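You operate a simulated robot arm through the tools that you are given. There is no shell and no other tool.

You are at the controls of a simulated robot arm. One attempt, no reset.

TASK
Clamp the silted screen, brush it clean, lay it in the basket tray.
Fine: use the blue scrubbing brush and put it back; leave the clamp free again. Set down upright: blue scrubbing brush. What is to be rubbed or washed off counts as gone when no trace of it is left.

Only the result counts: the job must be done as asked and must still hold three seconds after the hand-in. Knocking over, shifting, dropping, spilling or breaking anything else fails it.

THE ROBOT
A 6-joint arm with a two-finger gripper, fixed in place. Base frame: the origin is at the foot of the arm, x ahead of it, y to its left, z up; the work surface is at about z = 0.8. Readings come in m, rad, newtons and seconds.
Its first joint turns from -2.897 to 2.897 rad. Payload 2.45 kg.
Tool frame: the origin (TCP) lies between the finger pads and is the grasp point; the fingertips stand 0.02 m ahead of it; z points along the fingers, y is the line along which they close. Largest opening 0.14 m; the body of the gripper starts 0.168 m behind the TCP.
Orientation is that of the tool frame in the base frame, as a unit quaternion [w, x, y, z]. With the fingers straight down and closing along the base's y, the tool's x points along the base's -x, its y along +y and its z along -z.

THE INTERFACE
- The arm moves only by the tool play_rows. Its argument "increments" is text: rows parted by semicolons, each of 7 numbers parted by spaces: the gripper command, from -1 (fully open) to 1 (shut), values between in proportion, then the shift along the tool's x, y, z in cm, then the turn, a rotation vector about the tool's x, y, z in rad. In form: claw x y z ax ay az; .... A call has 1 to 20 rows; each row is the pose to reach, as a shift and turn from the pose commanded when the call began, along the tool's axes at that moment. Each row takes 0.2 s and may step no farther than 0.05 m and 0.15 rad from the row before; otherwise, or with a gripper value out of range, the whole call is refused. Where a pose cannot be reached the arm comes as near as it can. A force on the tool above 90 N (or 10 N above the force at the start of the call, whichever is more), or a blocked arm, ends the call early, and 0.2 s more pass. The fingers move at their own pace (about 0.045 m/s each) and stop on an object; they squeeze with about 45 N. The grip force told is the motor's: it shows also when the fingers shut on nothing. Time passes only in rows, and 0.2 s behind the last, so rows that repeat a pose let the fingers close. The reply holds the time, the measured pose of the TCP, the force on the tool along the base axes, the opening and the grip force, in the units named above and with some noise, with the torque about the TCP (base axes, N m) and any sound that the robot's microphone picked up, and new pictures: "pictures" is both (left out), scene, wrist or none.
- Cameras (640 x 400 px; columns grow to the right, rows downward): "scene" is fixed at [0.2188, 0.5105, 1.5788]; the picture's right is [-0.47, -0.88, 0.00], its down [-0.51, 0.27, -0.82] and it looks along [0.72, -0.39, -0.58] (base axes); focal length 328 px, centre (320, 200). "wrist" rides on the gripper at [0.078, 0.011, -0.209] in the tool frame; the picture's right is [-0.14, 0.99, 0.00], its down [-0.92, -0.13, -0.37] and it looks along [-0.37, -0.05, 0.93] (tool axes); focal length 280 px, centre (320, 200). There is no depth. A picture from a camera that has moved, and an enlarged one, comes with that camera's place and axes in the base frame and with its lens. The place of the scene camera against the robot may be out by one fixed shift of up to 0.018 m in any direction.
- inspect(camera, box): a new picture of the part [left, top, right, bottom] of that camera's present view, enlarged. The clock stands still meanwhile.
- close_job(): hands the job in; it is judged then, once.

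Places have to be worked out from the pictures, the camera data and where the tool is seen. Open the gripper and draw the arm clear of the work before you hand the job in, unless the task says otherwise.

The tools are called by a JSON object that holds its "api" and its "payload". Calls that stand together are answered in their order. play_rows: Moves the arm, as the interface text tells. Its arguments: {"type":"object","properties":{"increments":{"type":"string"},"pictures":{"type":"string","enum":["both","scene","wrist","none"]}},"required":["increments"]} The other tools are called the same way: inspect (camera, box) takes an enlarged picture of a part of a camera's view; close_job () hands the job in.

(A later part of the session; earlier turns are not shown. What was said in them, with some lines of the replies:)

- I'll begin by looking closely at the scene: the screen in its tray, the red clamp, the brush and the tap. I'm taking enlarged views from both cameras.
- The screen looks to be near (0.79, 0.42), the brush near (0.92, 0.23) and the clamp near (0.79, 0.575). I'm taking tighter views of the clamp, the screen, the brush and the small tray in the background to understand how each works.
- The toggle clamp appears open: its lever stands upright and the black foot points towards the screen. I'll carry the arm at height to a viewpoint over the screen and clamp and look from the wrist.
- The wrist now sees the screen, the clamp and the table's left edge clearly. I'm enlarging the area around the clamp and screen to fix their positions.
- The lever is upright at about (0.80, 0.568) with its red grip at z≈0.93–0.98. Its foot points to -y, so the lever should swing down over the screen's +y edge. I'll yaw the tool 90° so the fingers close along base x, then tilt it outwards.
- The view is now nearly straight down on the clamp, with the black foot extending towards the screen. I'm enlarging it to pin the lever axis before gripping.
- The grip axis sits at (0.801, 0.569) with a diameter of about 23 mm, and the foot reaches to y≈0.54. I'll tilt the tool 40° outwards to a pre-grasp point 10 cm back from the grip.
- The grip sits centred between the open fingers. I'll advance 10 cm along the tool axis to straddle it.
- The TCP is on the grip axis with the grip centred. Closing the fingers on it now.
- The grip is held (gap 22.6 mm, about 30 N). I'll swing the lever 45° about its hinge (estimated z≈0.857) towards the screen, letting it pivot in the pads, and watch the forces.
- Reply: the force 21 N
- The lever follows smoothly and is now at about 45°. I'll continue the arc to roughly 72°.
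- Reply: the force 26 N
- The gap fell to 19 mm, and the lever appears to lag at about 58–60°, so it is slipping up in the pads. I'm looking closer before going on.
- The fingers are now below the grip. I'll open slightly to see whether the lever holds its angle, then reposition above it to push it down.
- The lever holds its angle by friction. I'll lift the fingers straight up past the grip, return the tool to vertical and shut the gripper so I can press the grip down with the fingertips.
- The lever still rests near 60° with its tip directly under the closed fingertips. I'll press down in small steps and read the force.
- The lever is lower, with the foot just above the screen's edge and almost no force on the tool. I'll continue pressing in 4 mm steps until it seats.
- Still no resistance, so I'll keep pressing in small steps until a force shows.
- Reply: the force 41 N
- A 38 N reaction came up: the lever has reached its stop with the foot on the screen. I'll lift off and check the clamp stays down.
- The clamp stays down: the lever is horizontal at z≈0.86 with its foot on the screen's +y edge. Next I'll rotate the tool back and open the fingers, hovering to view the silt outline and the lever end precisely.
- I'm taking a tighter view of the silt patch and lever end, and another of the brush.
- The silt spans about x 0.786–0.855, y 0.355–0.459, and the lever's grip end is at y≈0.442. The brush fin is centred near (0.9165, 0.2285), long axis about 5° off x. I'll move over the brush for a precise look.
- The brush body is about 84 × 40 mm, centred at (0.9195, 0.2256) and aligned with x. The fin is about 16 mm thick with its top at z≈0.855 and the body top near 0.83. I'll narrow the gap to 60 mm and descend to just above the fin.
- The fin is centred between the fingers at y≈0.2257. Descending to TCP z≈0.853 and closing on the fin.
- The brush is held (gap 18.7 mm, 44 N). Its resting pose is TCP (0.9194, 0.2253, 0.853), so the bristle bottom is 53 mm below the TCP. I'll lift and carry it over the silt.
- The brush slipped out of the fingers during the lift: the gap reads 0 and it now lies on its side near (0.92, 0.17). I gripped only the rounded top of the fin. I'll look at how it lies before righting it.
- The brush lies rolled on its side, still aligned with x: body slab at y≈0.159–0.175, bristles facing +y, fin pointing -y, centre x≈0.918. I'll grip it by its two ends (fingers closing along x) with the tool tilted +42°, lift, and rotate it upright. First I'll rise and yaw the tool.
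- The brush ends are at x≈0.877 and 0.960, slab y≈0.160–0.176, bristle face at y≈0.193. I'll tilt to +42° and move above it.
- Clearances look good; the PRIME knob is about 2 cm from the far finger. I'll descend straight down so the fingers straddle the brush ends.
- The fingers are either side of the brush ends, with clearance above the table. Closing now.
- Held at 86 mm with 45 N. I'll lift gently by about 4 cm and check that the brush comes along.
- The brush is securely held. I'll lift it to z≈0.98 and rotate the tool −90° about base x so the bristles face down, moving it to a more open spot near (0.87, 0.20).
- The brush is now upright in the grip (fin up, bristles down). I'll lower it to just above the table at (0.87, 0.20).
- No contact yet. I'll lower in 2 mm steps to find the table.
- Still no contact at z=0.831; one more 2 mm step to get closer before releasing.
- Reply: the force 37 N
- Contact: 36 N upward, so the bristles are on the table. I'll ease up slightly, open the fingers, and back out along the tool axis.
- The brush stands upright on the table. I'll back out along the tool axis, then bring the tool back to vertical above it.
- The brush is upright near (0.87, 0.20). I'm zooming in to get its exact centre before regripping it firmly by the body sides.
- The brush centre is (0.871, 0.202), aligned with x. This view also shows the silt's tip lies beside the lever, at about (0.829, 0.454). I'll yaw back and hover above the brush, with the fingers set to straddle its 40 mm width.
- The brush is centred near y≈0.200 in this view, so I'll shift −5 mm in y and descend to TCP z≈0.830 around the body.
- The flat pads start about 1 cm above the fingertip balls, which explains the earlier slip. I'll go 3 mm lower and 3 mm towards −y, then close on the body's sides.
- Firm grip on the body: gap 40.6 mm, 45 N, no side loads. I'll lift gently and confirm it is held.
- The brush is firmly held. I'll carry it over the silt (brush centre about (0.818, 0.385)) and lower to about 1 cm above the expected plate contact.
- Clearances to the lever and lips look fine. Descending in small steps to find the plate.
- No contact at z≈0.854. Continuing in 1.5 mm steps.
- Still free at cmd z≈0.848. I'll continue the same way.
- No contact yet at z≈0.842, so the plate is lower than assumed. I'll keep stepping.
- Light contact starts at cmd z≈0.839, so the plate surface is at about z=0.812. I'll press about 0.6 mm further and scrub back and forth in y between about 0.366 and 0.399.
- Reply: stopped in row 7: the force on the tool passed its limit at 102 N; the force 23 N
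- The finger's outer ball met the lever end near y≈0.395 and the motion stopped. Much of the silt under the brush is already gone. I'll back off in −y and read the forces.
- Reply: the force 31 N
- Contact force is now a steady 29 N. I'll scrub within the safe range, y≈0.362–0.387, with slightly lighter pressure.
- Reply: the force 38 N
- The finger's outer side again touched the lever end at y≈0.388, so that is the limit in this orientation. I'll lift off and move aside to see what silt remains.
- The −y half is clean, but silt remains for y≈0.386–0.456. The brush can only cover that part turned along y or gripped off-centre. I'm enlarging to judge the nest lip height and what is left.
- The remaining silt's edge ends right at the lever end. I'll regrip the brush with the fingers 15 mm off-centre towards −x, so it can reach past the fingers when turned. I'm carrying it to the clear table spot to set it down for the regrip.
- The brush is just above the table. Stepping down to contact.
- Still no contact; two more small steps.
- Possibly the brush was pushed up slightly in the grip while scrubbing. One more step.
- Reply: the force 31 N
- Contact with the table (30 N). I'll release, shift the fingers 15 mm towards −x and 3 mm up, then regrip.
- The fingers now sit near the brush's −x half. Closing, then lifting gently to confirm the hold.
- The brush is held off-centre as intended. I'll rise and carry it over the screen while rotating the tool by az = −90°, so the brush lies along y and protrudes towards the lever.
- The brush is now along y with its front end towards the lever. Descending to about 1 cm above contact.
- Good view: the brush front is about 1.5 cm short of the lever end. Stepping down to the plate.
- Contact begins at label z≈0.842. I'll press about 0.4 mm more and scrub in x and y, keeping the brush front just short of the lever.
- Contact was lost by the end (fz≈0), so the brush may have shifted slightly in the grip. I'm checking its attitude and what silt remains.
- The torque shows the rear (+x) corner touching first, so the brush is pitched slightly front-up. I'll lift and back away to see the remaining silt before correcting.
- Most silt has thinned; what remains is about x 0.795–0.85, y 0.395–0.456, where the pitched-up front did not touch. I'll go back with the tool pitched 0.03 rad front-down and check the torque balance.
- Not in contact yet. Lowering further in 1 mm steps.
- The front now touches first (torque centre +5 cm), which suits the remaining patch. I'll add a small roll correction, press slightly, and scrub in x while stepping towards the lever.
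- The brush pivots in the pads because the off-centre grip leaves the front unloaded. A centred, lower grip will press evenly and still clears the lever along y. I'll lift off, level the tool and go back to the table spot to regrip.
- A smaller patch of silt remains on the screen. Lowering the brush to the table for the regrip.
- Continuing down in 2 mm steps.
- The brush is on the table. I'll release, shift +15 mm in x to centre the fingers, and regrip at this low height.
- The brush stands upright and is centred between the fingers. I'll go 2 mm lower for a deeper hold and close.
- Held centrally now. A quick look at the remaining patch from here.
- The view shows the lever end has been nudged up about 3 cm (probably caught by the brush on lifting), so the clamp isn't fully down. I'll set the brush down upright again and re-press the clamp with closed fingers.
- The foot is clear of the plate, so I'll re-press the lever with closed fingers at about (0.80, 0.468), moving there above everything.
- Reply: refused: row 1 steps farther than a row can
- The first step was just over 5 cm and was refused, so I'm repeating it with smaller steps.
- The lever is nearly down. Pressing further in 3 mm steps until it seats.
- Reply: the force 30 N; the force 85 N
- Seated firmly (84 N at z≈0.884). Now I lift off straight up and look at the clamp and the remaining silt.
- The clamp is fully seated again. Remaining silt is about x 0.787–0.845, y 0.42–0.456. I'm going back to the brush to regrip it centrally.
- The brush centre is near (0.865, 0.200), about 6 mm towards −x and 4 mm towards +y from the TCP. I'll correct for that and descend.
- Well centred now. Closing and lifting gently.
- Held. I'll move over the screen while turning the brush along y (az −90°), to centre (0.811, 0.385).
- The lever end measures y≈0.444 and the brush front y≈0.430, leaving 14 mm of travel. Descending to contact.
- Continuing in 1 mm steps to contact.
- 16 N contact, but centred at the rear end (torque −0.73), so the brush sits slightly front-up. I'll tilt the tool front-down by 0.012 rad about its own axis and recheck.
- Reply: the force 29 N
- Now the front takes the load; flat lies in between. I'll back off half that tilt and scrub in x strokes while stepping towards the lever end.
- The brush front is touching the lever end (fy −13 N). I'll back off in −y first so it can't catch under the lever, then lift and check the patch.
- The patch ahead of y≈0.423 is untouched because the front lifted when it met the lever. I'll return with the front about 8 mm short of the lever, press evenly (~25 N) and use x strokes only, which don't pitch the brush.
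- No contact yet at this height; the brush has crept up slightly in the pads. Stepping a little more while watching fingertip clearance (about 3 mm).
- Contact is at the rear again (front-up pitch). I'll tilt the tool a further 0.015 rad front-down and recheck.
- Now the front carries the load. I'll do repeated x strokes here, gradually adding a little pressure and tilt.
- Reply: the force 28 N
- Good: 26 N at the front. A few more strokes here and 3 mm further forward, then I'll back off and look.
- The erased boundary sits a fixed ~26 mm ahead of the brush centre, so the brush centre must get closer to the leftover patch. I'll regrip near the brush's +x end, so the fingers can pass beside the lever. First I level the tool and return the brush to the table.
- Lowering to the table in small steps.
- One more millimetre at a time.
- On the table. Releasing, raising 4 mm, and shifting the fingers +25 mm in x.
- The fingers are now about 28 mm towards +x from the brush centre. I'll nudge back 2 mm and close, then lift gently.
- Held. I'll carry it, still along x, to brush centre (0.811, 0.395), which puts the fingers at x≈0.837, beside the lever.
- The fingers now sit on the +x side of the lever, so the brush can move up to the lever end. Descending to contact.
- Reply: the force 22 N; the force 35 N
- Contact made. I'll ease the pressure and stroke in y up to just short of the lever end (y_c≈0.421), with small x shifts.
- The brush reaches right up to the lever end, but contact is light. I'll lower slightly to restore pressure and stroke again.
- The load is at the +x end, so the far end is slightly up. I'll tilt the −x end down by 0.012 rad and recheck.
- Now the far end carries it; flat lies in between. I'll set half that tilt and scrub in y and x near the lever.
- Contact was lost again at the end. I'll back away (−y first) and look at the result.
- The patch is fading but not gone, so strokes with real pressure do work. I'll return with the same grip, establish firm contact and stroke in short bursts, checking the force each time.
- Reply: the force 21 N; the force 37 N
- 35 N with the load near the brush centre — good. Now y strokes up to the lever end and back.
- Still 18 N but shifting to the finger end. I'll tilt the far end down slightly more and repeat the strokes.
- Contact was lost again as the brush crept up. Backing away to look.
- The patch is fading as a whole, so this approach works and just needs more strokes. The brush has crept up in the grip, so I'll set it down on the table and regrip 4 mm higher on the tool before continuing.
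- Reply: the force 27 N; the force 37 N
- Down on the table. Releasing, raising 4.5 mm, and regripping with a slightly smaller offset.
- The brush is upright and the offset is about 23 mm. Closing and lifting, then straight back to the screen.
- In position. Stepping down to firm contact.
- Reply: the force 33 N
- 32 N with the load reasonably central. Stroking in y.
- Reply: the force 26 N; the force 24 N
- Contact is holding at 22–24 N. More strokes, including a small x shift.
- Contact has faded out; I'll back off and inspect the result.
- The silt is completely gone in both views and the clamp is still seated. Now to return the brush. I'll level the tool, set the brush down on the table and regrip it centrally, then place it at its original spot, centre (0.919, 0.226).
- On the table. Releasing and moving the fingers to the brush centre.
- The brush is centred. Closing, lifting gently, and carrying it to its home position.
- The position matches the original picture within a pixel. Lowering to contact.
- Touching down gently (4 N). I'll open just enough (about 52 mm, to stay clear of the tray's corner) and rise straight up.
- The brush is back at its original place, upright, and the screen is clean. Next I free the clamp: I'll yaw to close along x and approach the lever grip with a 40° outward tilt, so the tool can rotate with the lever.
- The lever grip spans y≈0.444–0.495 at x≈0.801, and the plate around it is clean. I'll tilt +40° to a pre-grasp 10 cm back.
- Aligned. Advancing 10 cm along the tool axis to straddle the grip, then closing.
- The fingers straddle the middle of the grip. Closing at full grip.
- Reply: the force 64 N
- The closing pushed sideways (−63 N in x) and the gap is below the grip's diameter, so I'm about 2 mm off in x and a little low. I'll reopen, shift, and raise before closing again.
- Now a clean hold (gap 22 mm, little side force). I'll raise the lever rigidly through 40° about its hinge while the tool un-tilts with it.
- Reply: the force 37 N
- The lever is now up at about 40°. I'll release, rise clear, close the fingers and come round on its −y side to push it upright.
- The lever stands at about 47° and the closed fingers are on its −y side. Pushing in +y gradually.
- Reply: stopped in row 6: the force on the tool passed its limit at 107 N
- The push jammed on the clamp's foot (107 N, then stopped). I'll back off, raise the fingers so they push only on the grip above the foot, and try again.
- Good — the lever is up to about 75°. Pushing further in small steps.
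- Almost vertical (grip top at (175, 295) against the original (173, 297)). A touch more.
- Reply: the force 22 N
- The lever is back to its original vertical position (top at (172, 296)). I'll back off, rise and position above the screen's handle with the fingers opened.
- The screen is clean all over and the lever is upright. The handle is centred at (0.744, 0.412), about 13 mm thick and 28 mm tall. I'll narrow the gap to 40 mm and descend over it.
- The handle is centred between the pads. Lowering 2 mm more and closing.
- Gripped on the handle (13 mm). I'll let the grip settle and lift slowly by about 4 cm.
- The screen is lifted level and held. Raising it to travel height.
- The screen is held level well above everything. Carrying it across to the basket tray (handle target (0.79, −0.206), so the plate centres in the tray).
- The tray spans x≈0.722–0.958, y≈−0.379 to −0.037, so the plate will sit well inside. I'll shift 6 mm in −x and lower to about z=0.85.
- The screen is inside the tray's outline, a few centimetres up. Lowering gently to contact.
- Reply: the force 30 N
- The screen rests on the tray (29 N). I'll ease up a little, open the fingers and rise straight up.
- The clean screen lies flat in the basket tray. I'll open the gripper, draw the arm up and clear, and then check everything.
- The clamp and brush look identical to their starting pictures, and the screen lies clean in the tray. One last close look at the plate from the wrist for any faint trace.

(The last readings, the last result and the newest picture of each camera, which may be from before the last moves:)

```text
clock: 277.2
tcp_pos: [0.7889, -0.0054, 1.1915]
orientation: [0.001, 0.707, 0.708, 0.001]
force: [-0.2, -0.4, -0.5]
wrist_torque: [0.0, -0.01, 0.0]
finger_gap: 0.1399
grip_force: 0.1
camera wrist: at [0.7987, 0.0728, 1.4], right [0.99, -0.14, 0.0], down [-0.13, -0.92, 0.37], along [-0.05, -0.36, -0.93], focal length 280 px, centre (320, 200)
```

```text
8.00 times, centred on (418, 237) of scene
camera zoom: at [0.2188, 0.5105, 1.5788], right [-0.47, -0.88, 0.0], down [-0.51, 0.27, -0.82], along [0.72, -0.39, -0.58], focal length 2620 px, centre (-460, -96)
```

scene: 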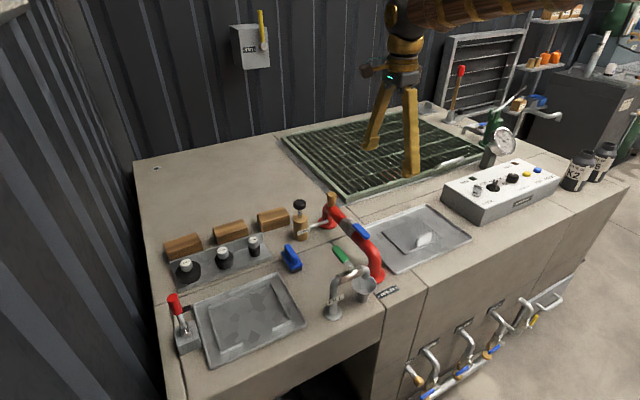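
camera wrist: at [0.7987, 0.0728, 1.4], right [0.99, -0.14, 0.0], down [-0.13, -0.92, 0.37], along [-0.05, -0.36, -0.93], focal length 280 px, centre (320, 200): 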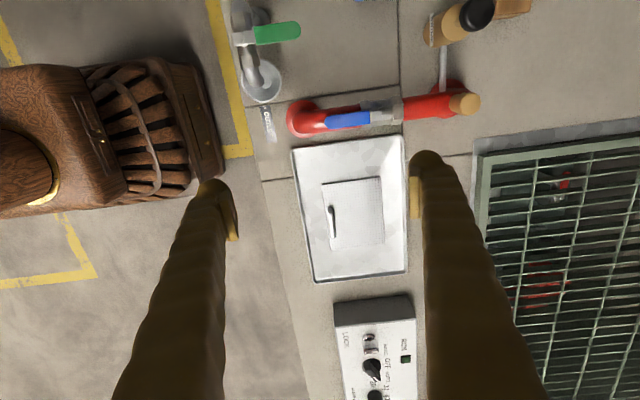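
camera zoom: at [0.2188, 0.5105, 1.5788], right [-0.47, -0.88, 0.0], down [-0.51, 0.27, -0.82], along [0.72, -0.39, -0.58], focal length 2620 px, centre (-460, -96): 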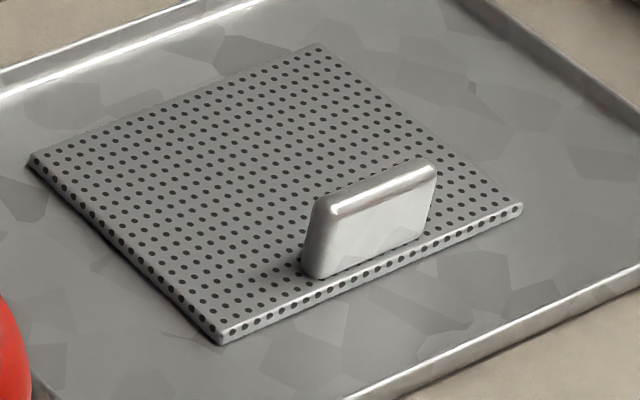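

No trace of silt is left. The screen lies flat in the basket tray, the brush stands upright in its original place, the clamp lever is back upright and free, and the arm is clear with the gripper open. Handing in.

{"api": "close_job", "payload": {}}

```text
The job is handed in.
```

The job is handed in. The screen is brushed clean and lying flat in the basket tray, and no silt showed in the final close-ups.

- **Brush:** it is upright in its original place. It slipped out of the grip on the first lift and fell on its side, so I set it upright again before using it.
- **Clamp:** the lever is back at its starting upright position and free. It was knocked partly open once during brushing. I pressed it shut before finishing, and the last of the silt came off with the screen clamped.
- **Contacts:** the arm hit its force limit twice, both times pushing against the clamp lever. The final pictures show the lever, the tray and the other items where they started.
- **Tray:** none of the trays carried a label. I took the empty metal one by the red pipe to be the basket tray.
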